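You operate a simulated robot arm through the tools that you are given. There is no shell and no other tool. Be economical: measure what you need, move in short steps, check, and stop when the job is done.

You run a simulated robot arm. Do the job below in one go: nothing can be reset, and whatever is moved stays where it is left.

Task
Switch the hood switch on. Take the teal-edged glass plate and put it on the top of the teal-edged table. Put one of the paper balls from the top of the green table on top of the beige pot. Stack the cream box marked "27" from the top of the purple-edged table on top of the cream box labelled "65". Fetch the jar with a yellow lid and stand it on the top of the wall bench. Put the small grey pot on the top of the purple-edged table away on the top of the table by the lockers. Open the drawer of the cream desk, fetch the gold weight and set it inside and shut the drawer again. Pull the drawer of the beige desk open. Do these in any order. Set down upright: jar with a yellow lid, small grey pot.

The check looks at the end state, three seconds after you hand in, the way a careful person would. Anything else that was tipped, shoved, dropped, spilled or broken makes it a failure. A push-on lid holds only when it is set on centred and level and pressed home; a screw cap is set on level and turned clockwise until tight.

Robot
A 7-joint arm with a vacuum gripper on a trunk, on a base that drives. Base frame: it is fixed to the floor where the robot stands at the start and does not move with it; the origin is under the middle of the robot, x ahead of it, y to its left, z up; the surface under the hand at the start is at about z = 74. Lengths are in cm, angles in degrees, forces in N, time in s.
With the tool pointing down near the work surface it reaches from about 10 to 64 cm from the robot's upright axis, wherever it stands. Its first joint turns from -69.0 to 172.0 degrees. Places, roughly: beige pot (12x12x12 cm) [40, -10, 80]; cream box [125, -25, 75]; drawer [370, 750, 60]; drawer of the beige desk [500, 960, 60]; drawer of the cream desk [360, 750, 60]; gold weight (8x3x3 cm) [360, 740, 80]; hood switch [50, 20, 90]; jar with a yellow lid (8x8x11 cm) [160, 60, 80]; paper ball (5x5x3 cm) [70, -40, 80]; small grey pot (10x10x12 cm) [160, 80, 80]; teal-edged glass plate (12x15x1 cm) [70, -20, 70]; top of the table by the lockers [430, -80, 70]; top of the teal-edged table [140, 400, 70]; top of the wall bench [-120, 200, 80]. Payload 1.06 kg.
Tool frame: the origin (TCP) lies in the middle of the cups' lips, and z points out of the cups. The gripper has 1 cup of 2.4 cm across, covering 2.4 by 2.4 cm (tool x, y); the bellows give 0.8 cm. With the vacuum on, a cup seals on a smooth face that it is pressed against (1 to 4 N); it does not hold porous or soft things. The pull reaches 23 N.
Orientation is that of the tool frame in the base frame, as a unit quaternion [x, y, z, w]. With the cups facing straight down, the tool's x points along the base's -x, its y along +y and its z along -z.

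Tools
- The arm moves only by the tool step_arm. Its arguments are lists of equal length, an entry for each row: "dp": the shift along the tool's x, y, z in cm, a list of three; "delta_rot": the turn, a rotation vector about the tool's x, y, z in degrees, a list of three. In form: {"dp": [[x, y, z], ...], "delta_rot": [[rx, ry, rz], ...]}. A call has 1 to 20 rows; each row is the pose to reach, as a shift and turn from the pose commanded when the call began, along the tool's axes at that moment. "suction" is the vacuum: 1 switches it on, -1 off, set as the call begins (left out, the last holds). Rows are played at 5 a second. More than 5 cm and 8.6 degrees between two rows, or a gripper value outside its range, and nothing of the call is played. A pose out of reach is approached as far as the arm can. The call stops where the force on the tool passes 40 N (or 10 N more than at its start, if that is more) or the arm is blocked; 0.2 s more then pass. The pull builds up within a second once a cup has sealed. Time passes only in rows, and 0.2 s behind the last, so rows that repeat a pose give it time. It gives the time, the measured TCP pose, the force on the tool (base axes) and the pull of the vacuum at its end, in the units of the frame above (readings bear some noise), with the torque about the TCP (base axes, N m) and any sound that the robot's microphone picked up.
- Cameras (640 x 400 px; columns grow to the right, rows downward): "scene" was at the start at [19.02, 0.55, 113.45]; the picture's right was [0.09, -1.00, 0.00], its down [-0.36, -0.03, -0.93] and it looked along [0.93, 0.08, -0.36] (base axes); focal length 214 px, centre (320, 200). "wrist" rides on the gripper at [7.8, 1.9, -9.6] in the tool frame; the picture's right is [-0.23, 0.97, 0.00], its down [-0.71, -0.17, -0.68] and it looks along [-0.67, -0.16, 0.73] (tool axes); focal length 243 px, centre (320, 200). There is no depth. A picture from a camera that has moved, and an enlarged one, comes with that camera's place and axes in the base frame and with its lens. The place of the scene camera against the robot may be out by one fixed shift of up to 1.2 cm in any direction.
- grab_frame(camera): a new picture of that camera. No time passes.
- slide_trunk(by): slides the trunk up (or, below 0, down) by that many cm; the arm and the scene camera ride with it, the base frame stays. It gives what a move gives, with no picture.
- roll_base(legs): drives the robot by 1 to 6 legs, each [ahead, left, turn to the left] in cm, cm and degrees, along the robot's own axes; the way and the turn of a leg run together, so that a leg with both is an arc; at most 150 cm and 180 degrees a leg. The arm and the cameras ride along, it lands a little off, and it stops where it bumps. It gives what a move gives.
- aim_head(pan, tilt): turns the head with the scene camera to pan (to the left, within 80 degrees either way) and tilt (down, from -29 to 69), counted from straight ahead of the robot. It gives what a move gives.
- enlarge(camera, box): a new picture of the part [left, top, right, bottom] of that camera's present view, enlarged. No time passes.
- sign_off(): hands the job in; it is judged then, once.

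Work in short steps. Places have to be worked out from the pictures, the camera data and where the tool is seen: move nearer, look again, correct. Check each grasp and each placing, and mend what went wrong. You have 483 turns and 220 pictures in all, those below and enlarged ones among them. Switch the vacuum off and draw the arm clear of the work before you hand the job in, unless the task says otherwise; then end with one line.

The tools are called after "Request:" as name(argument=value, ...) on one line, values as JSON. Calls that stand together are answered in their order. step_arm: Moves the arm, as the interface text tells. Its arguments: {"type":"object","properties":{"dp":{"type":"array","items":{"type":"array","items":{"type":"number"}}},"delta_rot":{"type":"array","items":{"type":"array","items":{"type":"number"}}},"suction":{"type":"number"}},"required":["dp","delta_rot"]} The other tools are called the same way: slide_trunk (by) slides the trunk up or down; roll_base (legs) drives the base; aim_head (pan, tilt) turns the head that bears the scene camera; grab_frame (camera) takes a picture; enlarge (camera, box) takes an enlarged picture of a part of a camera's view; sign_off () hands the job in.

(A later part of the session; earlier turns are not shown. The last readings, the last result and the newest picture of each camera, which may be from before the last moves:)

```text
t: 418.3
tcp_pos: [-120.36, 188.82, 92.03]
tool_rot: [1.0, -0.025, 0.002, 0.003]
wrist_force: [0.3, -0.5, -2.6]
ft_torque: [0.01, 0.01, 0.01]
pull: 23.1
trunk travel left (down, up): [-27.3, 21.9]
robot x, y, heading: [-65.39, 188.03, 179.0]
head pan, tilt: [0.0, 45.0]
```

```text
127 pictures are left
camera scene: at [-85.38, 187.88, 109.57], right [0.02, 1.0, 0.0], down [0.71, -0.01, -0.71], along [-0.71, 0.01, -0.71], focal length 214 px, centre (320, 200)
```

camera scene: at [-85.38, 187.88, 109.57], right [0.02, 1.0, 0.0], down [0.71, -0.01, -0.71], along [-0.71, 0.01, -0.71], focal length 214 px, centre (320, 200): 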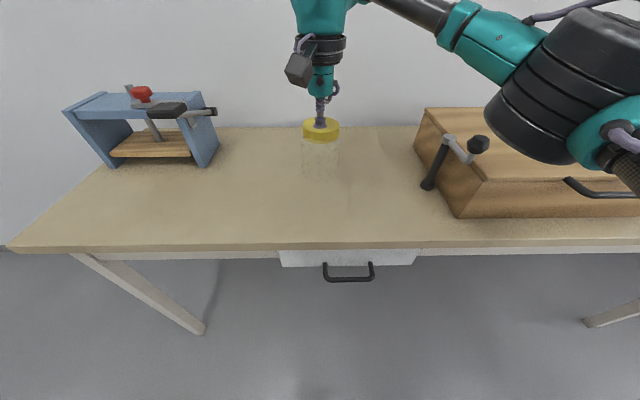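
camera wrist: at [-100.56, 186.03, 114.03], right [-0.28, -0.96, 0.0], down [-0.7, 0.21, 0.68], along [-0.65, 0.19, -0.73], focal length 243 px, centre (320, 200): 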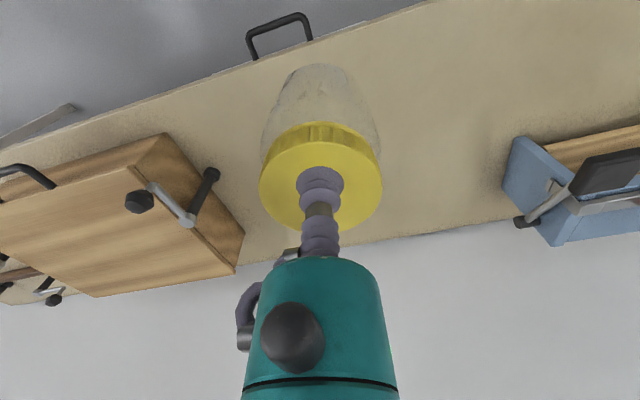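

Good position. Lower slowly to contact.

Request:
step_arm(dp=[[0, 0, 1.5], [0, 0, 2.5], [0, 0, 3], [0, 0, 3.5], [0, 0, 4], [0, 0, 4]], delta_rot=[[0, 0, 0], [0, 0, 0], [0, 0, 0], [0, 0, 0], [0, 0, 0], [0, 0, 0]])

```text
t: 419.7
tcp_pos: [-120.47, 188.69, 88.0]
tool_rot: [1.0, -0.024, 0.001, 0.003]
wrist_force: [0.3, 0.1, -2.1]
ft_torque: [0.0, -0.03, -0.01]
pull: 23.0
trunk travel left (down, up): [-27.3, 21.9]
robot x, y, heading: [-65.71, 187.87, 178.8]
head pan, tilt: [0.0, 45.0]
```

Request:
step_arm(dp=[[0, 0, 0.4], [0, 0, 0.8], [0, 0, 1.2], [0, 0, 1.6], [0, 0, 1.6]], delta_rot=[[0, 0, 0], [0, 0, 0], [0, 0, 0], [0, 0, 0], [0, 0, 0]])

```text
t: 420.9
tcp_pos: [-120.01, 188.59, 86.54]
tool_rot: [1.0, -0.025, 0.001, 0.003]
wrist_force: [2.4, -1.3, 9.9]
ft_torque: [0.04, 0.01, 0.01]
pull: 22.9
trunk travel left (down, up): [-27.3, 21.9]
robot x, y, heading: [-65.64, 187.49, 178.8]
head pan, tilt: [0.0, 45.0]
```

Contact. Release and rise straight up.

Request:
step_arm(dp=[[0, 0, -0.4], [0, 0, -0.4], [0, 0, -0.4], [0, 0, -0.4], [0, 0, -0.4], [0, 0, -0.4], [0, 0, -1], [0, 0, -4], [0, 0, -8], [0, 0, -12], [3, 0, -15], [6, 0, -17], [9, 0, -18]], delta_rot=[[0, 0, 0], [0, 0, 0], [0, 0, 0], [0, 0, 0], [0, 0, 0], [0, 0, 0], [0, 0, 0], [0, 0, 0], [0, 0, 0], [0, 0, 0], [0, 0, 0], [0, 0, 0], [0, 0, 0]], suction=-1)

Request:
enlarge(camera="scene", box=[220, 60, 460, 210])

```text
t: 423.7
tcp_pos: [-111.33, 188.24, 104.17]
tool_rot: [1.0, -0.025, 0.002, 0.003]
wrist_force: [0.5, -0.2, -0.2]
ft_torque: [0.03, -0.01, -0.02]
pull: 0.0
trunk travel left (down, up): [-27.3, 21.9]
robot x, y, heading: [-65.52, 187.78, 179.0]
head pan, tilt: [0.0, 45.0]
```

```text
2.67 times, centred on (340, 135) of scene
camera zoom: at [-85.35, 187.88, 109.58], right [0.02, 1.0, 0.0], down [0.71, -0.01, -0.71], along [-0.71, 0.01, -0.71], focal length 572 px, centre (267, 373)
```

zoom: 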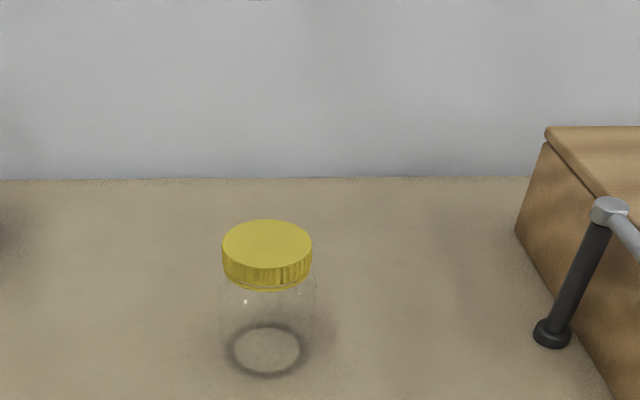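

Jar stands upright on the bench. Next the paper ball: I drive back to the green table's near side.

Request:
roll_base(legs=[[-40, 0, 1], [0, 115, 0], [0, 110, 0], [0, 0, 180]])

Request:
aim_head(pan=0, tilt=35)

Request:
grab_frame(camera="scene")

```text
t: 452.8
tcp_pos: [22.99, -36.31, 104.05]
tool_rot: [0.025, 1.0, 0.003, -0.002]
wrist_force: [-0.2, 0.4, 0.5]
ft_torque: [-0.01, -0.01, -0.03]
pull: 0.0
trunk travel left (down, up): [-27.3, 21.9]
robot x, y, heading: [-22.74, -35.78, -1.1]
head pan, tilt: [0.0, 45.0]
```

```text
t: 453.6
tcp_pos: [23.04, -36.36, 104.01]
tool_rot: [0.025, 1.0, 0.002, -0.002]
wrist_force: [0.3, -0.5, -0.1]
ft_torque: [-0.02, -0.02, 0.01]
pull: 0.0
trunk travel left (down, up): [-27.3, 21.9]
robot x, y, heading: [-22.7, -35.88, -1.2]
head pan, tilt: [0.0, 35.0]
```

```text
125 pictures are left
camera scene: at [-4.11, -36.43, 111.05], right [-0.02, -1.0, 0.0], down [-0.57, 0.01, -0.82], along [0.82, -0.02, -0.57], focal length 214 px, centre (320, 200)
```

scene: 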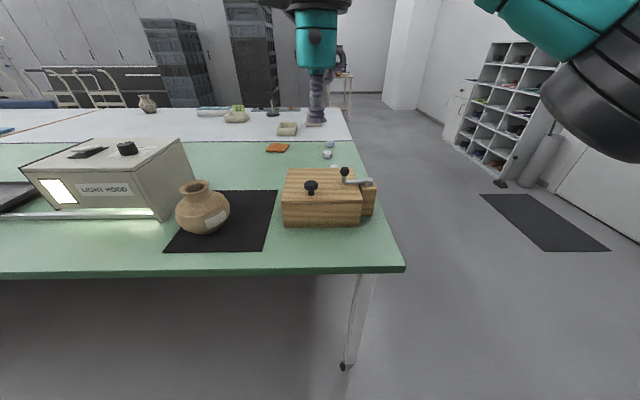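

Approach the table and move the hand over the balls.

Request:
roll_base(legs=[[27, 0, 1.2]])

Request:
step_arm(dp=[[-3, 0, 3], [-6, 0, 6], [-9, 0, 9], [-9, 0, 12]], delta_rot=[[0, 0, 0], [0, 0, 0], [0, 0, 0], [0, 0, 0]])

Request:
grab_frame(camera="wrist")

```text
t: 455.5
tcp_pos: [50.16, -35.54, 103.96]
tool_rot: [0.016, 1.0, 0.002, -0.002]
wrist_force: [-0.5, -0.5, 0.4]
ft_torque: [-0.03, 0.01, 0.02]
pull: 0.0
trunk travel left (down, up): [-27.3, 21.9]
robot x, y, heading: [4.45, -36.07, 0.1]
head pan, tilt: [0.0, 35.0]
```

```text
t: 456.5
tcp_pos: [59.36, -35.58, 91.99]
tool_rot: [0.015, 1.0, 0.003, -0.002]
wrist_force: [-0.2, 0.5, -0.2]
ft_torque: [0.03, 0.0, -0.01]
pull: 0.2
trunk travel left (down, up): [-27.3, 21.9]
robot x, y, heading: [4.36, -36.17, 0.1]
head pan, tilt: [0.0, 35.0]
```

```text
124 pictures are left
camera wrist: at [51.61, -33.49, 101.55], right [0.26, 0.96, 0.0], down [0.7, -0.2, 0.68], along [0.66, -0.18, -0.73], focal length 243 px, centre (320, 200)
```

wrist: 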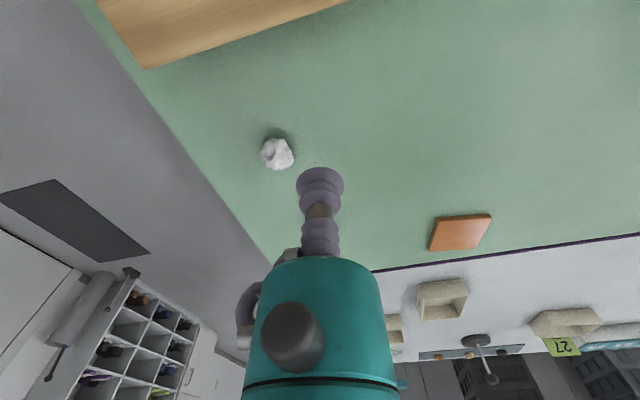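

Nearest ball at ≈(66, -42.8). Move over it, lower to z≈80 and look.

Request:
step_arm(dp=[[-2.5, -2.4, 2], [-4.6, -4.7, 5], [-6.7, -7, 8], [-6.7, -7, 11], [-6.7, -7, 11]], delta_rot=[[0, 0, 0], [0, 0, 0], [0, 0, 0], [0, 0, 0], [0, 0, 0]])

Request:
enlarge(camera="wrist", box=[200, 90, 440, 240])

```text
t: 457.7
tcp_pos: [65.87, -42.66, 80.72]
tool_rot: [0.015, 1.0, 0.002, -0.002]
wrist_force: [0.5, 0.6, 0.4]
ft_torque: [0.0, -0.02, 0.03]
pull: 0.1
trunk travel left (down, up): [-27.3, 21.9]
robot x, y, heading: [4.48, -35.82, 0.2]
head pan, tilt: [0.0, 35.0]
```

```text
2.67 times, centred on (320, 165) of wrist
camera zoom: at [58.1, -40.67, 90.28], right [0.26, 0.96, 0.0], down [0.7, -0.2, 0.68], along [0.66, -0.18, -0.73], focal length 647 px, centre (320, 293)
```

zoom: 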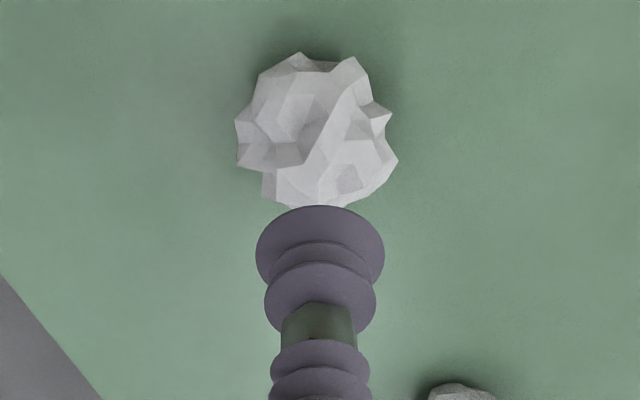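

Centred. Try suction with a light press.

Request:
step_arm(dp=[[0, 0, 1.5], [0, 0, 2.2], [0, 0, 2.6], [0, 0, 3.0], [0, 0, 3.4], [0, 0, 3.8], [0, 0, 3.8], [0, 0, 3.8]], delta_rot=[[0, 0, 0], [0, 0, 0], [0, 0, 0], [0, 0, 0], [0, 0, 0], [0, 0, 0], [0, 0, 0], [0, 0, 0]], suction=1)

```text
t: 459.5
tcp_pos: [65.45, -42.81, 77.0]
tool_rot: [0.015, 1.0, 0.002, -0.001]
wrist_force: [0.3, -0.3, 0.9]
ft_torque: [-0.02, -0.02, -0.01]
pull: 22.9
trunk travel left (down, up): [-27.3, 21.9]
robot x, y, heading: [4.37, -35.66, -0.0]
head pan, tilt: [0.0, 35.0]
```

It sealed. Lift and check, looking at the pot too.

Request:
step_arm(dp=[[0, 0, -2], [0, 0, -5], [0, 0, -9], [1, 0, -13], [2, 0, -17], [3, 0, -21], [5, 0, -25]], delta_rot=[[0, 0, 0], [0, 0, 0], [0, 0, 0], [0, 0, 0], [0, 0, 0], [0, 0, 0], [0, 0, 0]])

Request:
aim_head(pan=20, tilt=60)

Request:
grab_frame(camera="scene")

Request:
grab_frame(camera="wrist")

```text
t: 461.1
tcp_pos: [60.84, -42.85, 102.4]
tool_rot: [0.015, 1.0, 0.003, -0.002]
wrist_force: [-0.4, -0.4, -0.6]
ft_torque: [0.0, 0.0, 0.01]
pull: 23.0
trunk travel left (down, up): [-27.3, 21.9]
robot x, y, heading: [4.54, -36.23, 0.1]
head pan, tilt: [0.0, 35.0]
```

```text
t: 462.0
tcp_pos: [61.03, -42.99, 102.15]
tool_rot: [0.016, 1.0, 0.003, -0.002]
wrist_force: [0.2, 0.4, 0.5]
ft_torque: [0.02, 0.0, 0.01]
pull: 22.7
trunk travel left (down, up): [-27.3, 21.9]
robot x, y, heading: [4.33, -36.0, -0.0]
head pan, tilt: [20.0, 60.0]
```

```text
122 pictures are left
camera scene: at [20.54, -34.0, 107.63], right [0.34, -0.94, 0.0], down [-0.81, -0.3, -0.5], along [0.47, 0.17, -0.87], focal length 214 px, centre (320, 200)
```

scene: 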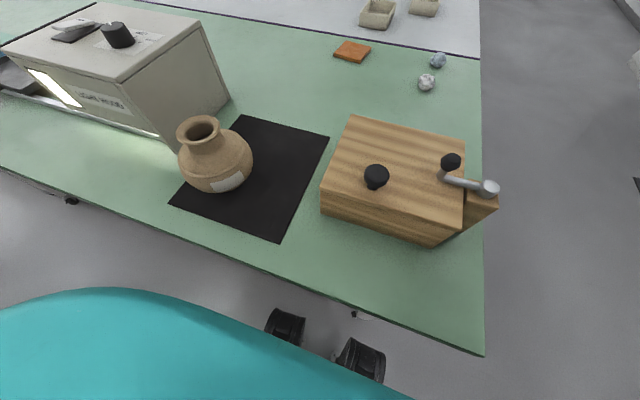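

```text
121 pictures are left
camera wrist: at [53.22, -40.87, 111.77], right [0.26, 0.96, 0.0], down [0.7, -0.2, 0.68], along [0.66, -0.18, -0.73], focal length 243 px, centre (320, 200)
```

wrist: 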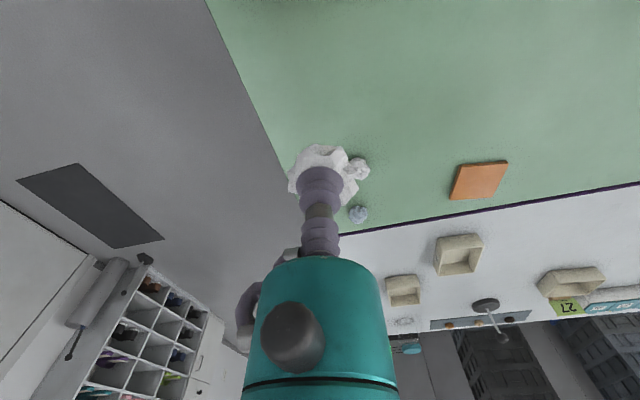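

The ball hangs from the cup. Pot mouth ≈(37.4, -9.2), rim z≈86. I move over it at travel height.

Request:
step_arm(dp=[[2.5, 3.3, 0], [4.9, 6.6, 0], [7.4, 9.9, 0], [9.8, 13.2, 0], [12.3, 16.5, 0], [14.8, 19.9, 0], [17.2, 23.2, 0], [19.7, 26.5, 0], [22.1, 29.8, 0], [24.6, 33.1, 0], [24.6, 33.1, 0]], delta_rot=[[0, 0, 0], [0, 0, 0], [0, 0, 0], [0, 0, 0], [0, 0, 0], [0, 0, 0], [0, 0, 0], [0, 0, 0], [0, 0, 0], [0, 0, 0], [0, 0, 0]])

Request:
grab_frame(camera="wrist")

Request:
enlarge(camera="scene", box=[120, 40, 320, 165])

```text
t: 464.4
tcp_pos: [40.39, -13.75, 100.84]
tool_rot: [0.015, 1.0, 0.003, -0.002]
wrist_force: [0.4, -0.6, 0.5]
ft_torque: [-0.02, -0.02, 0.02]
pull: 23.3
out of reach, approached as far as the arm can: row 9, 10, 11
trunk travel left (down, up): [-27.3, 21.9]
robot x, y, heading: [4.5, -35.88, 0.1]
head pan, tilt: [20.0, 60.0]
```

```text
120 pictures are left
camera wrist: at [32.68, -11.71, 110.39], right [0.26, 0.96, 0.0], down [0.7, -0.2, 0.68], along [0.66, -0.18, -0.73], focal length 243 px, centre (320, 200)
```

wrist: 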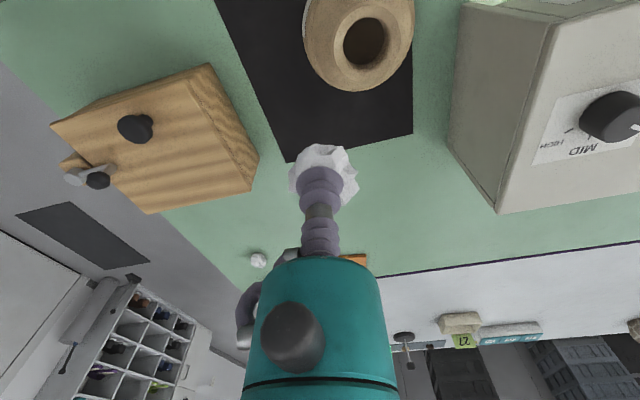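

```text
3.20 times, centred on (220, 102) of scene
camera zoom: at [20.53, -34.0, 107.63], right [0.34, -0.94, 0.0], down [-0.81, -0.3, -0.5], along [0.47, 0.17, -0.87], focal length 686 px, centre (640, 512)
```

zoom: 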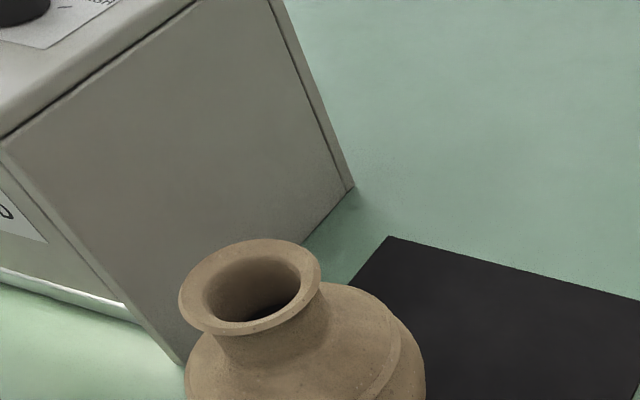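

Mouth centre triangulates to (37.8, -9.0), rim z≈85.7. The arm is at its inner limit, so I shift the base left 20 cm first.

Request:
roll_base(legs=[[0, 20, 0]])

```text
t: 466.7
tcp_pos: [40.62, 5.48, 100.79]
tool_rot: [0.019, 1.0, 0.003, -0.002]
wrist_force: [0.1, 0.2, 0.4]
ft_torque: [0.02, -0.03, 0.0]
pull: 22.5
trunk travel left (down, up): [-27.3, 21.9]
robot x, y, heading: [4.51, -16.05, -0.5]
head pan, tilt: [20.0, 60.0]
```

Request:
step_arm(dp=[[0.6, -3.7, 0], [1.1, -7.3, 0], [1.7, -11, 0], [2.25, -14.6, 0], [2.25, -14.6, 3], [2.25, -14.6, 6], [2.25, -14.6, 6]], delta_rot=[[0, 0, 0], [0, 0, 0], [0, 0, 0], [0, 0, 0], [0, 0, 0], [0, 0, 0], [0, 0, 0]])

Request:
grab_frame(camera="wrist")

Request:
grab_frame(camera="scene")

```text
t: 468.3
tcp_pos: [37.79, -9.04, 94.66]
tool_rot: [0.019, 1.0, 0.004, -0.002]
wrist_force: [-1.2, -0.6, 0.1]
ft_torque: [-0.02, -0.01, 0.01]
pull: 23.0
trunk travel left (down, up): [-27.3, 21.9]
robot x, y, heading: [4.08, -16.7, -0.5]
head pan, tilt: [20.0, 60.0]
```

```text
118 pictures are left
camera wrist: at [30.11, -6.96, 104.2], right [0.27, 0.96, 0.0], down [0.7, -0.2, 0.68], along [0.66, -0.18, -0.73], focal length 243 px, centre (320, 200)
```

wrist: 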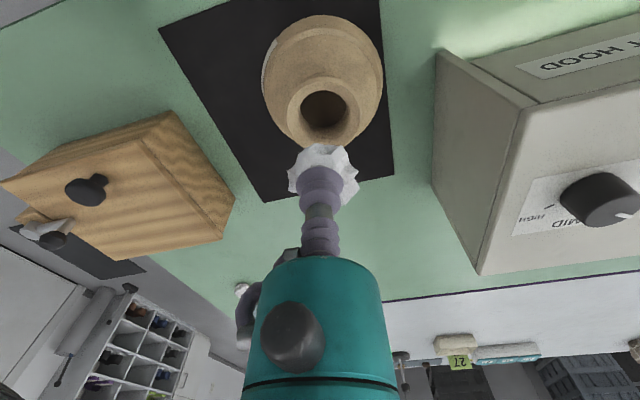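

```text
117 pictures are left
camera scene: at [20.6, -14.53, 107.63], right [0.34, -0.94, 0.0], down [-0.82, -0.29, -0.5], along [0.47, 0.17, -0.87], focal length 214 px, centre (320, 200)
```

scene: 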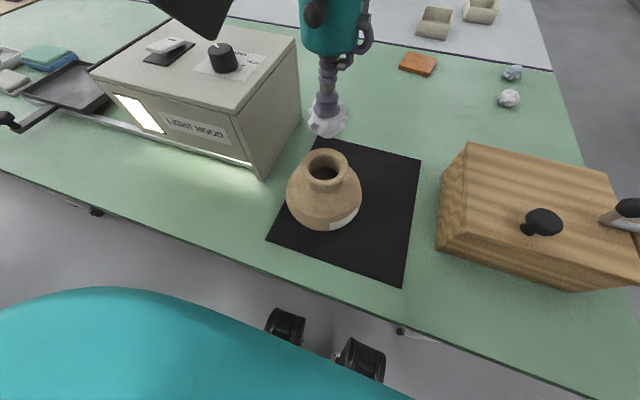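

Mouth centre at (37.5, -8.6) under the ball. Lower gently.

Request:
step_arm(dp=[[0.3, 0.4, 2], [0.3, 0.4, 4], [0.3, 0.4, 5], [0.3, 0.4, 6], [0.3, 0.4, 6.5], [0.3, 0.4, 7], [0.3, 0.4, 7]], delta_rot=[[0, 0, 0], [0, 0, 0], [0, 0, 0], [0, 0, 0], [0, 0, 0], [0, 0, 0], [0, 0, 0]])

Request:
enlarge(camera="scene", box=[220, 60, 460, 210])

```text
t: 469.9
tcp_pos: [37.46, -8.65, 87.82]
tool_rot: [0.019, 1.0, 0.004, -0.002]
wrist_force: [1.4, 2.4, 19.6]
ft_torque: [-0.04, -0.13, 0.02]
pull: 22.5
trunk travel left (down, up): [-27.3, 21.9]
robot x, y, heading: [4.3, -16.48, -0.5]
head pan, tilt: [20.0, 60.0]
```

```text
2.67 times, centred on (340, 135) of scene
camera zoom: at [20.54, -14.51, 107.64], right [0.34, -0.94, 0.0], down [-0.82, -0.29, -0.5], along [0.47, 0.17, -0.87], focal length 572 px, centre (267, 373)
```

zoom: 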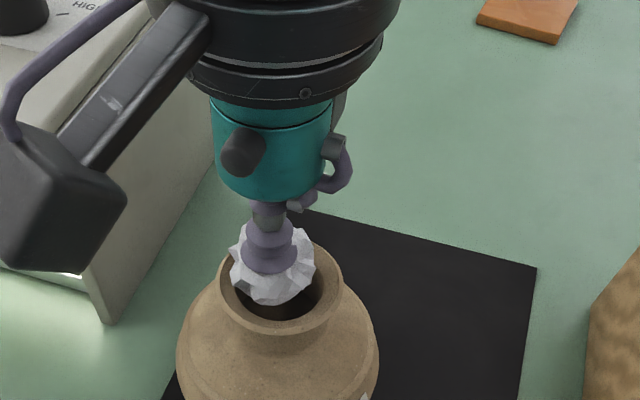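

Touching the rim. I ease up, shift 0.3 cm to the right for centring, settle with light contact and then release.

Request:
step_arm(dp=[[0, 0, -1], [0, -0.3, -1], [0, -0.3, -0.6], [0, -0.3, -0.3], [0, -0.3, -0.3]], delta_rot=[[0, 0, 0], [0, 0, 0], [0, 0, 0], [0, 0, 0], [0, 0, 0]])

```text
t: 471.1
tcp_pos: [37.31, -8.84, 88.09]
tool_rot: [0.019, 1.0, 0.003, -0.001]
wrist_force: [1.3, 0.0, 0.1]
ft_torque: [-0.02, -0.04, 0.0]
pull: 23.4
trunk travel left (down, up): [-27.3, 21.9]
robot x, y, heading: [4.63, -15.74, -0.3]
head pan, tilt: [20.0, 60.0]
```

Request:
step_arm(dp=[[0, 0, 0.1], [0, 0, 0.1], [0, 0, 0.1], [0, 0, 0.1], [0, 0, 0.1], [0, 0, 0.1], [0, 0, -0.3], [0, 0, -1], [0, 0, -3], [0, 0, -7], [0, 0, -11]], delta_rot=[[0, 0, 0], [0, 0, 0], [0, 0, 0], [0, 0, 0], [0, 0, 0], [0, 0, 0], [0, 0, 0], [0, 0, 0], [0, 0, 0], [0, 0, 0], [0, 0, 0]], suction=-1)

Request:
enlarge(camera="scene", box=[220, 60, 460, 210])

Request:
enlarge(camera="wrist", box=[220, 20, 420, 145])

```text
t: 473.5
tcp_pos: [37.58, -8.92, 98.85]
tool_rot: [0.019, 1.0, 0.002, -0.002]
wrist_force: [-0.1, -0.6, -0.1]
ft_torque: [0.02, 0.02, 0.0]
pull: 0.1
trunk travel left (down, up): [-27.3, 21.9]
robot x, y, heading: [4.76, -16.19, -0.5]
head pan, tilt: [20.0, 60.0]
```

```text
2.67 times, centred on (340, 135) of scene
camera zoom: at [20.59, -14.52, 107.63], right [0.34, -0.94, 0.0], down [-0.82, -0.29, -0.5], along [0.47, 0.17, -0.87], focal length 572 px, centre (267, 373)
```

zoom: 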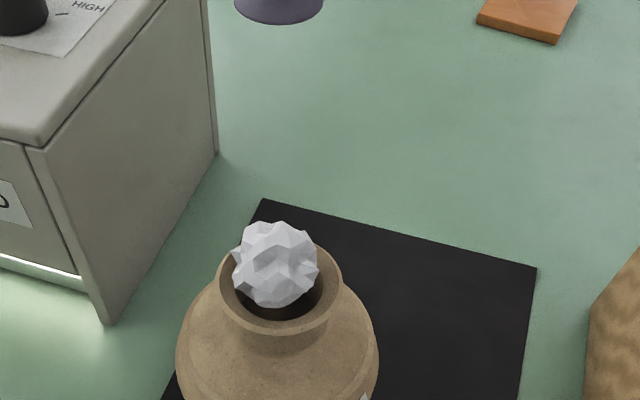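

```text
3.20 times, centred on (320, 82) of wrist
camera zoom: at [29.83, -6.75, 108.5], right [0.27, 0.96, 0.0], down [0.7, -0.2, 0.68], along [0.66, -0.18, -0.73], focal length 776 px, centre (320, 576)
```

zoom: 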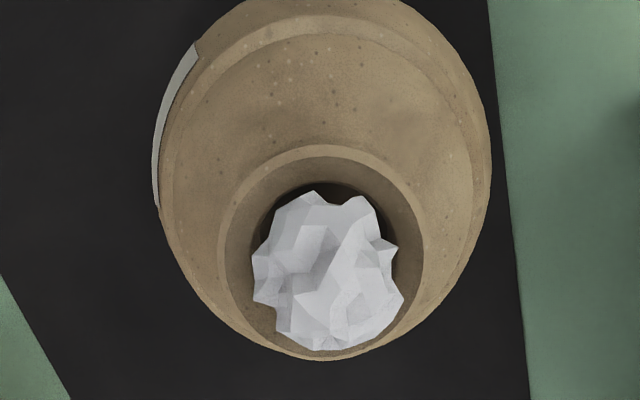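

The ball sits in the pot's mouth. Next the boxes: "65" is at ≈(138, 12); candidates for "27" are at ≈(115, -21) and (130, -35). I drive round to the tables' right end.

Request:
step_arm(dp=[[0, 0, -4], [0, 0, -4]], delta_rot=[[0, 0, 0], [0, 0, 0]])

Request:
roll_base(legs=[[-15, 0, 0.5], [0, -85, 0], [132, 0, 0], [0, 0, 90]])

Request:
aim_head(pan=0, tilt=40)

Request:
grab_frame(camera="scene")

```text
t: 474.1
tcp_pos: [37.96, -9.09, 102.48]
tool_rot: [0.027, 1.0, -0.001, 0.0]
wrist_force: [9.4, 5.1, -19.7]
ft_torque: [-0.95, -0.71, -0.71]
pull: 0.1
trunk travel left (down, up): [-27.3, 21.9]
robot x, y, heading: [4.62, -16.27, -0.5]
head pan, tilt: [20.0, 60.0]
stopped in row 2: the force on the tool passed its limit at 41 N (the readings are from after the stop); the commanded pose is now the measured one
```

```text
t: 475.8
tcp_pos: [22.68, -8.66, 102.42]
tool_rot: [0.026, 1.0, 0.001, 0.002]
wrist_force: [5.1, 2.0, -10.0]
ft_torque: [-0.38, -0.37, -0.29]
pull: 0.0
trunk travel left (down, up): [-27.3, 21.9]
robot x, y, heading: [-10.86, -16.36, -0.1]
head pan, tilt: [20.0, 60.0]
stopped in leg 2: the force on the tool passed its limit at 40 N (the readings are from after the stop); the commanded pose is now the measured one
```

```text
t: 476.6
tcp_pos: [22.7, -8.69, 102.43]
tool_rot: [0.024, 1.0, 0.001, 0.002]
wrist_force: [-0.5, -0.5, -0.2]
ft_torque: [-0.04, 0.01, -0.01]
pull: 0.1
trunk travel left (down, up): [-27.3, 21.9]
robot x, y, heading: [-10.73, -16.49, 0.2]
head pan, tilt: [0.0, 40.0]
```

```text
113 pictures are left
camera scene: at [7.41, -16.62, 110.29], right [0.0, -1.0, 0.0], down [-0.64, 0.0, -0.77], along [0.77, 0.0, -0.64], focal length 214 px, centre (320, 200)
```

scene: 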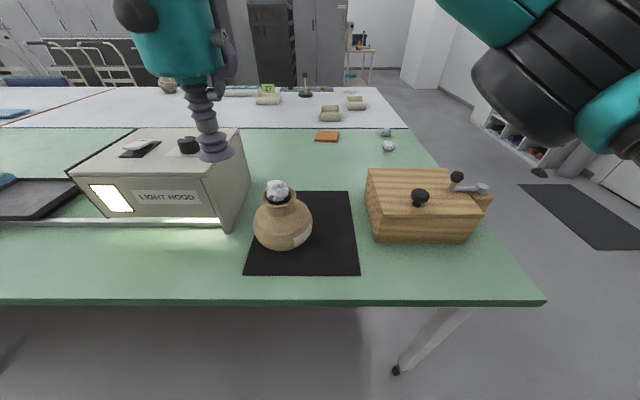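

The hand brushed the robot's own head; pot and ball are untouched. I extend the arm away from the head, then continue the drive.

Request:
step_arm(dp=[[-3, 0, 1], [-7, 0, 1], [-11, 0, 1]], delta_rot=[[0, 0, 0], [0, 0, 0], [0, 0, 0]])

Request:
roll_base(legs=[[0, -85, 0], [132, 0, 0], [0, 0, 90]])

Request:
grab_frame(camera="scene")

```text
t: 477.4
tcp_pos: [33.69, -9.33, 101.25]
tool_rot: [0.025, 1.0, 0.001, 0.003]
wrist_force: [-0.7, 0.0, 0.9]
ft_torque: [0.0, -0.02, 0.02]
pull: 0.0
trunk travel left (down, up): [-27.3, 21.9]
robot x, y, heading: [-10.94, -16.76, 0.3]
head pan, tilt: [0.0, 40.0]
```

```text
t: 495.4
tcp_pos: [115.85, -57.44, 101.28]
tool_rot: [-0.684, 0.729, 0.002, 0.001]
wrist_force: [0.7, 0.1, -1.0]
ft_torque: [0.01, -0.03, -0.06]
pull: 0.0
trunk travel left (down, up): [-27.3, 21.9]
robot x, y, heading: [122.12, -102.21, 89.3]
head pan, tilt: [0.0, 40.0]
```

```text
112 pictures are left
camera scene: at [121.65, -83.24, 110.3], right [1.0, -0.01, 0.0], down [-0.01, -0.64, -0.77], along [0.01, 0.77, -0.64], focal length 214 px, centre (320, 200)
```

scene: 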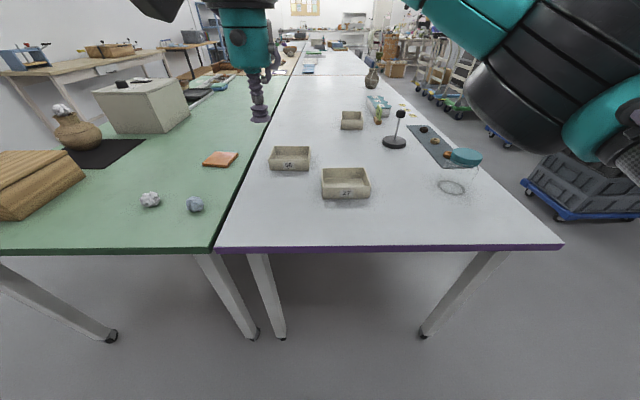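

The near tray is marked "27", at ≈(129, -33). I roll 18 cm nearer and bring the hand over it.

Request:
roll_base(legs=[[18, -6, 0]])

Request:
grab_frame(camera="wrist")

Request:
enlarge(camera="scene", box=[240, 110, 440, 250])

```text
t: 497.0
tcp_pos: [122.31, -39.0, 101.22]
tool_rot: [-0.684, 0.73, 0.002, 0.001]
wrist_force: [0.5, 0.8, -0.8]
ft_torque: [0.0, 0.06, 0.0]
pull: 0.1
trunk travel left (down, up): [-27.3, 21.9]
robot x, y, heading: [128.77, -83.8, 89.3]
head pan, tilt: [0.0, 40.0]
```

```text
111 pictures are left
camera wrist: at [119.98, -46.68, 110.74], right [-0.95, 0.3, 0.0], down [0.22, 0.69, 0.69], along [0.2, 0.66, -0.73], focal length 243 px, centre (320, 200)
```

wrist: 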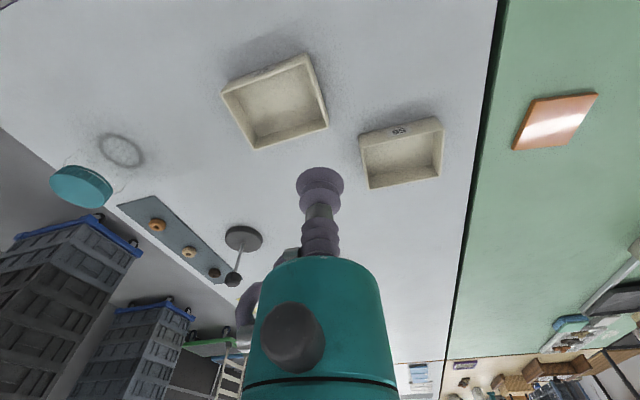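

```text
2.86 times, centred on (340, 180) of scene
camera zoom: at [128.03, -64.72, 110.29], right [1.0, -0.01, 0.0], down [-0.01, -0.64, -0.77], along [0.01, 0.77, -0.64], focal length 613 px, centre (263, 257)
```

zoom: 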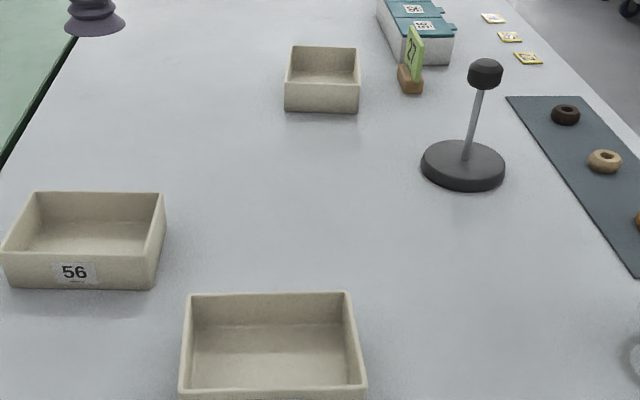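

Box 27's inner floor centre ≈(129.7, -34). Move over it and lower to z≈83.

Request:
step_arm(dp=[[-1.5, -2, 3.5], [-3, -4, 7], [-4.5, -6, 10.5], [-5.46, -7.05, 14], [-5.46, -7.05, 18], [-5.46, -7.05, 18]], delta_rot=[[0, 0, 0], [0, 0, 0], [0, 0, 0], [0, 0, 0], [0, 0, 0], [0, 0, 0]])

Request:
enlarge(camera="wrist", box=[200, 60, 440, 210])

```text
t: 498.4
tcp_pos: [129.54, -33.85, 83.48]
tool_rot: [-0.684, 0.73, 0.003, 0.001]
wrist_force: [-0.6, 0.1, 0.5]
ft_torque: [0.01, 0.02, 0.01]
pull: 0.0
trunk travel left (down, up): [-27.3, 21.9]
robot x, y, heading: [128.74, -83.41, 89.0]
head pan, tilt: [0.0, 40.0]
```

```text
2.67 times, centred on (320, 135) of wrist
camera zoom: at [127.17, -41.6, 92.95], right [-0.95, 0.3, 0.0], down [0.22, 0.69, 0.69], along [0.2, 0.66, -0.73], focal length 647 px, centre (320, 373)
```

zoom: 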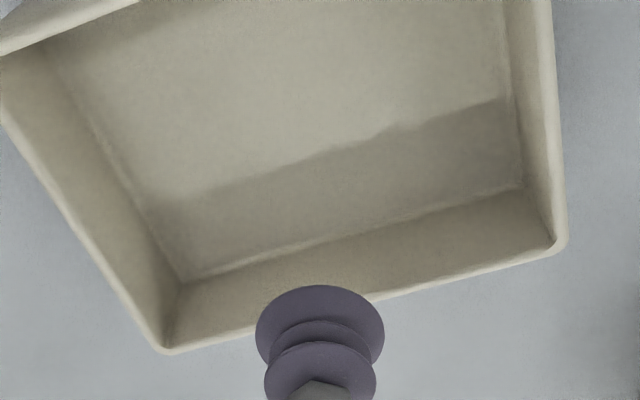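

Cup projects to the middle of the tray floor. Lower with suction.

Request:
step_arm(dp=[[0, 0, 3], [0, 0, 5.5], [0, 0, 6.5], [0, 0, 7.2], [0, 0, 7.8], [0, 0, 8.2], [0, 0, 8.2]], delta_rot=[[0, 0, 0], [0, 0, 0], [0, 0, 0], [0, 0, 0], [0, 0, 0], [0, 0, 0], [0, 0, 0]], suction=1)

```text
t: 500.0
tcp_pos: [129.66, -33.8, 75.07]
tool_rot: [-0.684, 0.73, 0.003, 0.0]
wrist_force: [-0.5, 0.0, 0.3]
ft_torque: [0.0, 0.0, -0.01]
pull: 0.1
trunk travel left (down, up): [-27.3, 21.9]
robot x, y, heading: [128.7, -83.8, 89.3]
head pan, tilt: [0.0, 40.0]
```

Request:
step_arm(dp=[[0, 0, 0.3], [0, 0, 0.6], [0, 0, 0.9], [0, 0, 1.1], [0, 0, 1.1]], delta_rot=[[0, 0, 0], [0, 0, 0], [0, 0, 0], [0, 0, 0], [0, 0, 0]])

```text
t: 501.2
tcp_pos: [129.66, -33.91, 74.11]
tool_rot: [-0.683, 0.73, 0.003, 0.002]
wrist_force: [3.4, 6.1, 19.2]
ft_torque: [-0.1, -0.01, -0.03]
pull: 22.7
trunk travel left (down, up): [-27.3, 21.9]
robot x, y, heading: [128.62, -83.77, 89.0]
head pan, tilt: [0.0, 40.0]
```

Sealed. Lift and check.

Request:
step_arm(dp=[[0, 0, -1], [0, 0, -3], [0, 0, -7], [0, 0, -11], [1, 0, -15], [3, 0, -19], [6, 0, -23], [8, 0, -27]], delta_rot=[[0, 0, 0], [0, 0, 0], [0, 0, 0], [0, 0, 0], [0, 0, 0], [0, 0, 0], [0, 0, 0], [0, 0, 0]])

Request:
grab_frame(camera="scene")

Request:
grab_frame(camera="wrist")

```text
t: 503.0
tcp_pos: [129.3, -42.13, 100.88]
tool_rot: [-0.683, 0.73, 0.001, 0.002]
wrist_force: [0.0, 0.4, -1.9]
ft_torque: [0.06, 0.01, 0.0]
pull: 22.2
trunk travel left (down, up): [-27.3, 21.9]
robot x, y, heading: [128.4, -83.63, 89.2]
head pan, tilt: [0.0, 40.0]
```

```text
108 pictures are left
camera scene: at [128.01, -64.78, 110.31], right [1.0, -0.01, 0.0], down [-0.01, -0.64, -0.77], along [0.01, 0.77, -0.64], focal length 214 px, centre (320, 200)
```

scene: 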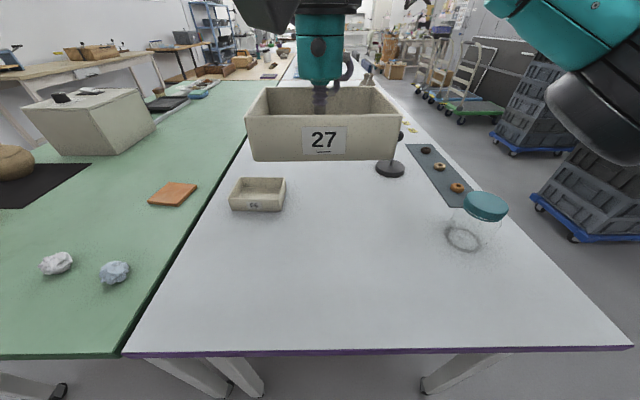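

```text
107 pictures are left
camera wrist: at [126.82, -49.83, 110.32], right [-0.95, 0.3, 0.0], down [0.22, 0.69, 0.69], along [0.2, 0.66, -0.73], focal length 243 px, centre (320, 200)
```

wrist: 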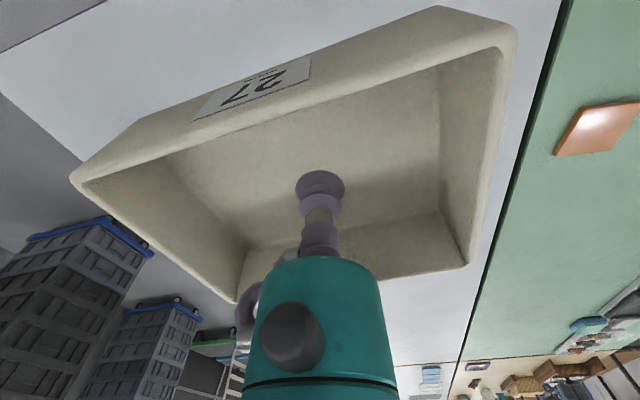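

Box 27 is held; its centre lies ≈1.3 cm to the robot side of the cup. Box 65's centre ≈(137.6, 14). I drive round to the far side and face it.

Request:
roll_base(legs=[[-15, 0, 0], [0, -97, 0], [112, 0, 0.8], [0, 0, 90]])

Request:
grab_frame(camera="scene")

```text
t: 521.6
tcp_pos: [180.77, 11.77, 100.8]
tool_rot: [1.0, -0.028, -0.002, 0.002]
wrist_force: [0.7, 0.3, -1.3]
ft_torque: [-0.03, 0.02, 0.02]
pull: 22.9
trunk travel left (down, up): [-27.3, 21.9]
robot x, y, heading: [222.66, 11.79, 179.8]
head pan, tilt: [0.0, 40.0]
```

```text
106 pictures are left
camera scene: at [202.24, 11.51, 110.3], right [0.0, 1.0, 0.0], down [0.64, 0.0, -0.77], along [-0.77, 0.0, -0.64], focal length 214 px, centre (320, 200)
```

scene: 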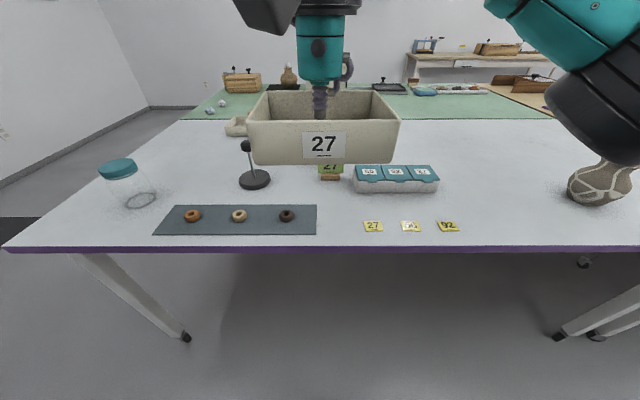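

Drive 25 cm nearer (box stays high) and look with the wrist camera.

Request:
roll_base(legs=[[25, 0, 0]])

Request:
grab_frame(camera="wrist")

Request:
grab_frame(camera="scene")

```text
t: 523.4
tcp_pos: [155.91, 12.02, 100.71]
tool_rot: [1.0, -0.03, -0.003, 0.001]
wrist_force: [-0.3, 1.0, -0.5]
ft_torque: [0.0, 0.02, 0.01]
pull: 22.7
trunk travel left (down, up): [-27.3, 21.9]
robot x, y, heading: [197.31, 11.85, 179.7]
head pan, tilt: [0.0, 40.0]
```

```text
105 pictures are left
camera wrist: at [163.54, 9.75, 110.26], right [-0.29, -0.96, 0.0], down [-0.69, 0.21, 0.69], along [-0.66, 0.2, -0.73], focal length 243 px, centre (320, 200)
```

wrist: 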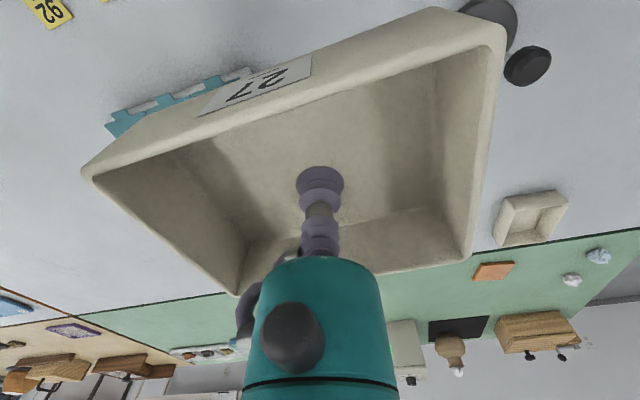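

```text
104 pictures are left
camera scene: at [177.33, 11.69, 110.29], right [0.01, 1.0, 0.0], down [0.64, 0.0, -0.77], along [-0.77, 0.0, -0.64], focal length 214 px, centre (320, 200)
```

scene: 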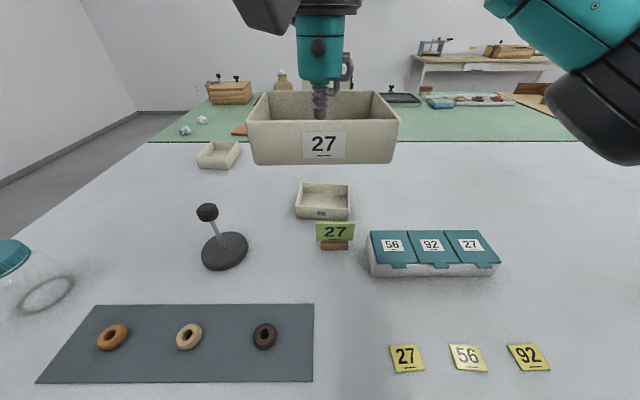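

Request:
enlarge(camera="scene", box=[260, 150, 400, 260])

```text
3.64 times, centred on (330, 205) of scene
camera zoom: at [177.33, 11.69, 110.29], right [0.01, 1.0, 0.0], down [0.64, 0.0, -0.77], along [-0.77, 0.0, -0.64], focal length 780 px, centre (284, 182)
```

zoom: 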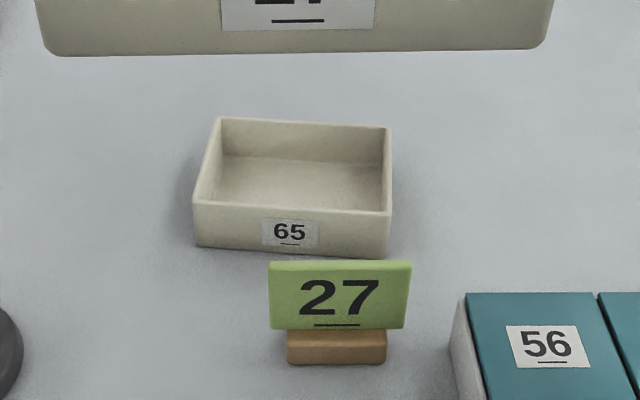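

From the scene: box 65 centre ≈(136.5, 12.7), turned ≈6°. To get rid of scene-camera bias I swing the hand aside to view box 65 with the wrist camera.

Request:
step_arm(dp=[[0, -4.5, 0], [0, -9, 0], [0, -13.5, 0], [0, -18, 0], [0, -22.5, 0], [0, -27, 0], [0, -27, 0]], delta_rot=[[0, 0, 0], [0, 0, 0], [0, 0, 0], [0, 0, 0], [0, 0, 0], [0, 0, 0], [0, 0, 0]])

Request:
enlarge(camera="wrist", box=[440, 50, 640, 210])

Request:
grab_frame(camera="wrist")

```text
t: 525.0
tcp_pos: [157.36, 38.92, 100.87]
tool_rot: [1.0, -0.029, -0.003, 0.0]
wrist_force: [0.0, -0.1, -0.9]
ft_torque: [0.02, 0.05, 0.02]
pull: 23.3
trunk travel left (down, up): [-27.3, 21.9]
robot x, y, heading: [197.21, 11.87, 179.4]
head pan, tilt: [0.0, 40.0]
```

```text
2.50 times, centred on (540, 130) of wrist
camera zoom: at [165.02, 36.59, 110.39], right [-0.29, -0.96, 0.0], down [-0.69, 0.21, 0.69], along [-0.66, 0.2, -0.73], focal length 606 px, centre (-230, 375)
```

zoom: 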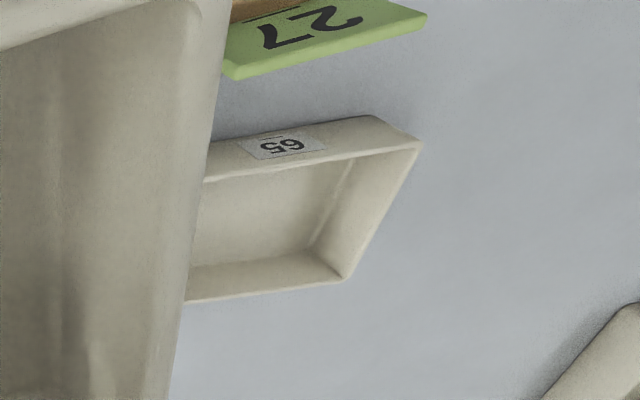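

```text
101 pictures are left
camera wrist: at [165.02, 36.59, 110.39], right [-0.29, -0.96, 0.0], down [-0.69, 0.21, 0.69], along [-0.66, 0.2, -0.73], focal length 243 px, centre (320, 200)
```

wrist: 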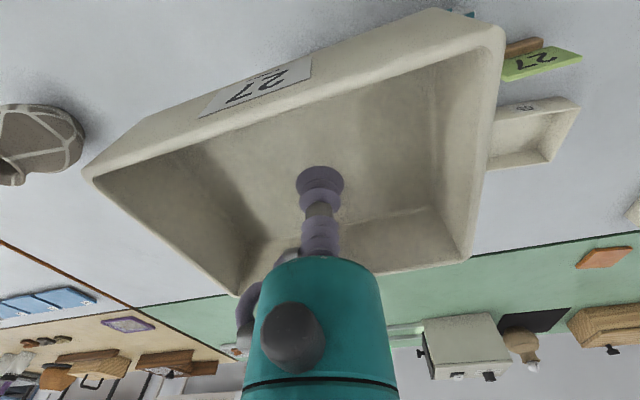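

Wrist rays give box 65 centre (138.0, 13.2), turned 6.6°; held box centre is (0.85, -0.15) in the tool frame, so I need +8° about tool z and TCP (137.1, 13.2). I roll 3 cm closer, then move over it at z≈90.

Request:
roll_base(legs=[[3, 0, 0]])

```text
t: 525.9
tcp_pos: [154.25, 38.89, 100.9]
tool_rot: [1.0, -0.03, -0.003, 0.0]
wrist_force: [0.2, -0.2, -1.4]
ft_torque: [0.01, 0.01, 0.0]
pull: 22.9
trunk travel left (down, up): [-27.3, 21.9]
robot x, y, heading: [194.56, 11.74, 179.8]
head pan, tilt: [0.0, 40.0]
```

Request:
step_arm(dp=[[-1.95, 3.34, 1.3], [-3.9, 6.68, 2.6], [-5.85, 10, 3.9], [-7.8, 13.35, 5.2], [-9.75, 16.7, 6.5], [-11.7, 20, 7.8], [-13.65, 23.4, 9.1], [-15.6, 26.7, 10.4], [-15.6, 26.7, 10.4], [-15.6, 26.7, 10.4]], delta_rot=[[0, 0, 1], [0, 0, 2], [0, 0, 3], [0, 0, 4], [0, 0, 5], [0, 0, 6], [0, 0, 7], [0, 0, 8.1], [0, 0, 8.1], [0, 0, 8.1]])

Request:
grab_frame(camera="scene")

Request:
grab_frame(camera="wrist")

```text
t: 528.1
tcp_pos: [137.14, 13.48, 90.6]
tool_rot: [0.995, -0.1, -0.003, 0.001]
wrist_force: [0.0, -0.6, -1.2]
ft_torque: [0.01, 0.01, -0.03]
pull: 23.0
trunk travel left (down, up): [-27.3, 21.9]
robot x, y, heading: [194.37, 11.91, 179.7]
head pan, tilt: [0.0, 40.0]
```

```text
100 pictures are left
camera scene: at [174.36, 11.74, 110.3], right [0.01, 1.0, 0.0], down [0.64, 0.0, -0.77], along [-0.77, 0.01, -0.64], focal length 214 px, centre (320, 200)
```

scene: 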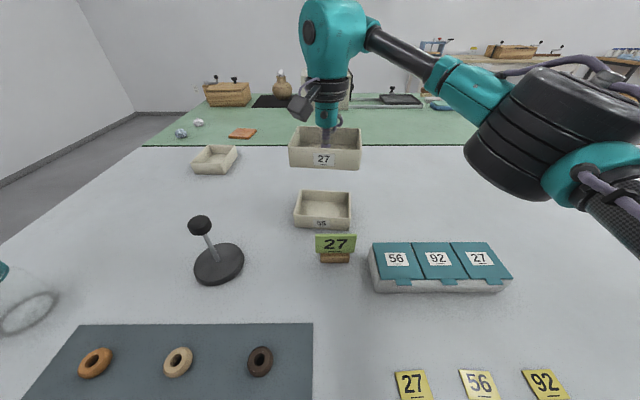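

```text
99 pictures are left
camera wrist: at [144.51, 10.0, 100.07], right [-0.42, -0.91, 0.0], down [-0.66, 0.31, 0.69], along [-0.62, 0.29, -0.73], focal length 243 px, centre (320, 200)
```

wrist: 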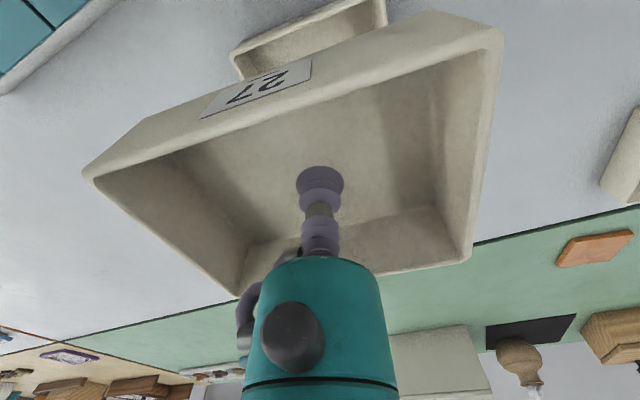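

Lower to just above box 65 (TCP z≈81) and check the alignment.

Request:
step_arm(dp=[[0, 0.3, 3], [0, 0.3, 6], [0, 0.3, 8.5], [0, 0.3, 9.6], [0, 0.3, 9.6]], delta_rot=[[0, 0, 0], [0, 0, 0], [0, 0, 0], [0, 0, 0], [0, 0, 0]])

Request:
enlarge(camera="scene", box=[250, 130, 410, 240])

Request:
grab_frame(camera="wrist")

```text
t: 529.3
tcp_pos: [137.04, 13.08, 80.97]
tool_rot: [0.995, -0.1, -0.002, 0.0]
wrist_force: [0.1, 1.1, -1.9]
ft_torque: [-0.01, 0.02, -0.01]
pull: 22.6
trunk travel left (down, up): [-27.3, 21.9]
robot x, y, heading: [194.28, 12.05, 179.6]
head pan, tilt: [0.0, 40.0]
```

```text
3.64 times, centred on (330, 185) of scene
camera zoom: at [174.36, 11.73, 110.3], right [0.01, 1.0, 0.0], down [0.64, 0.0, -0.77], along [-0.77, 0.01, -0.64], focal length 780 px, centre (284, 254)
```

zoom: 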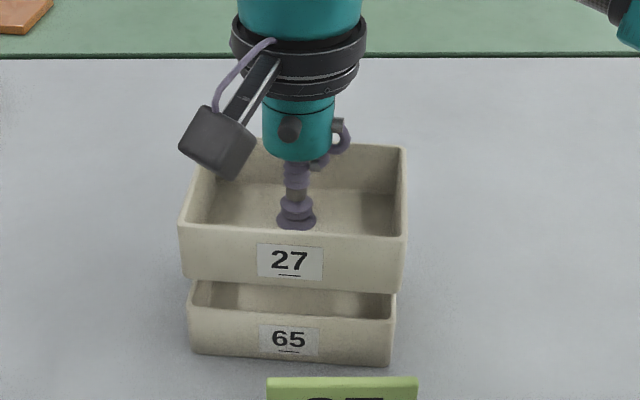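

```text
97 pictures are left
camera wrist: at [144.42, 9.66, 90.49], right [-0.42, -0.91, 0.0], down [-0.66, 0.31, 0.69], along [-0.62, 0.29, -0.73], focal length 243 px, centre (320, 200)
```

wrist: 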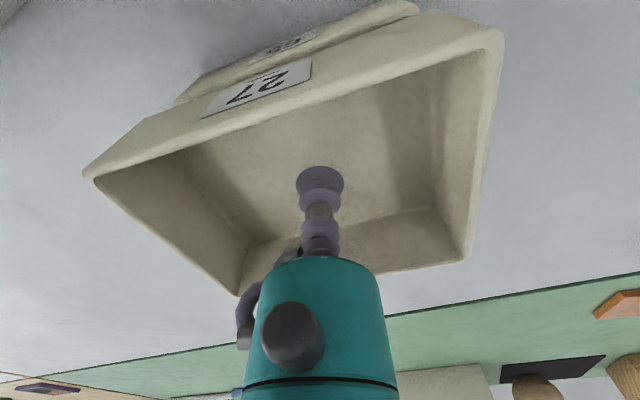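

Aligned well. Lower onto it with small steps.

Request:
step_arm(dp=[[0, 0, 1], [0, 0, 1.6], [0, 0, 2.0], [0, 0, 2.4], [0, 0, 2.4]], delta_rot=[[0, 0, 0], [0, 0, 0], [0, 0, 0], [0, 0, 0], [0, 0, 0]])

```text
t: 530.5
tcp_pos: [136.92, 13.19, 78.67]
tool_rot: [0.995, -0.099, -0.003, 0.0]
wrist_force: [0.1, 0.2, -0.1]
ft_torque: [0.01, -0.04, -0.02]
pull: 22.7
trunk travel left (down, up): [-27.3, 21.9]
robot x, y, heading: [194.4, 11.58, 179.7]
head pan, tilt: [0.0, 40.0]
```

Request:
step_arm(dp=[[0, 0, 0.2], [0, 0, 0.4], [0, 0, 0.4]], delta_rot=[[0, 0, 0], [0, 0, 0], [0, 0, 0]])

Request:
enlarge(camera="scene", box=[250, 130, 410, 240])

```text
t: 531.3
tcp_pos: [136.93, 13.1, 78.27]
tool_rot: [0.995, -0.101, -0.004, 0.002]
wrist_force: [-5.3, 3.3, 17.2]
ft_torque: [0.0, -0.11, 0.0]
pull: 23.2
trunk travel left (down, up): [-27.3, 21.9]
robot x, y, heading: [194.73, 11.9, 179.5]
head pan, tilt: [0.0, 40.0]
```

```text
3.64 times, centred on (330, 185) of scene
camera zoom: at [174.43, 11.76, 110.32], right [0.01, 1.0, 0.0], down [0.64, -0.01, -0.77], along [-0.77, 0.01, -0.64], focal length 780 px, centre (284, 254)
```

zoom: 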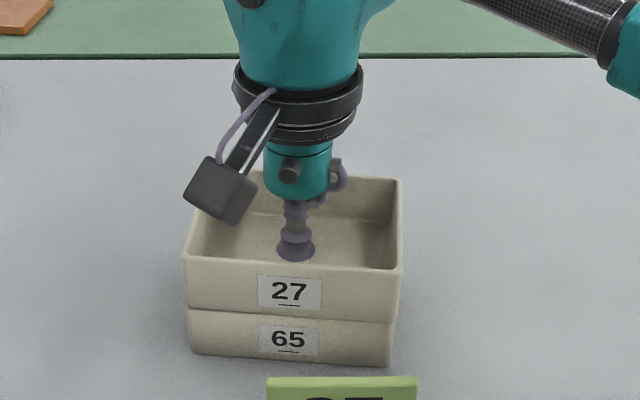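

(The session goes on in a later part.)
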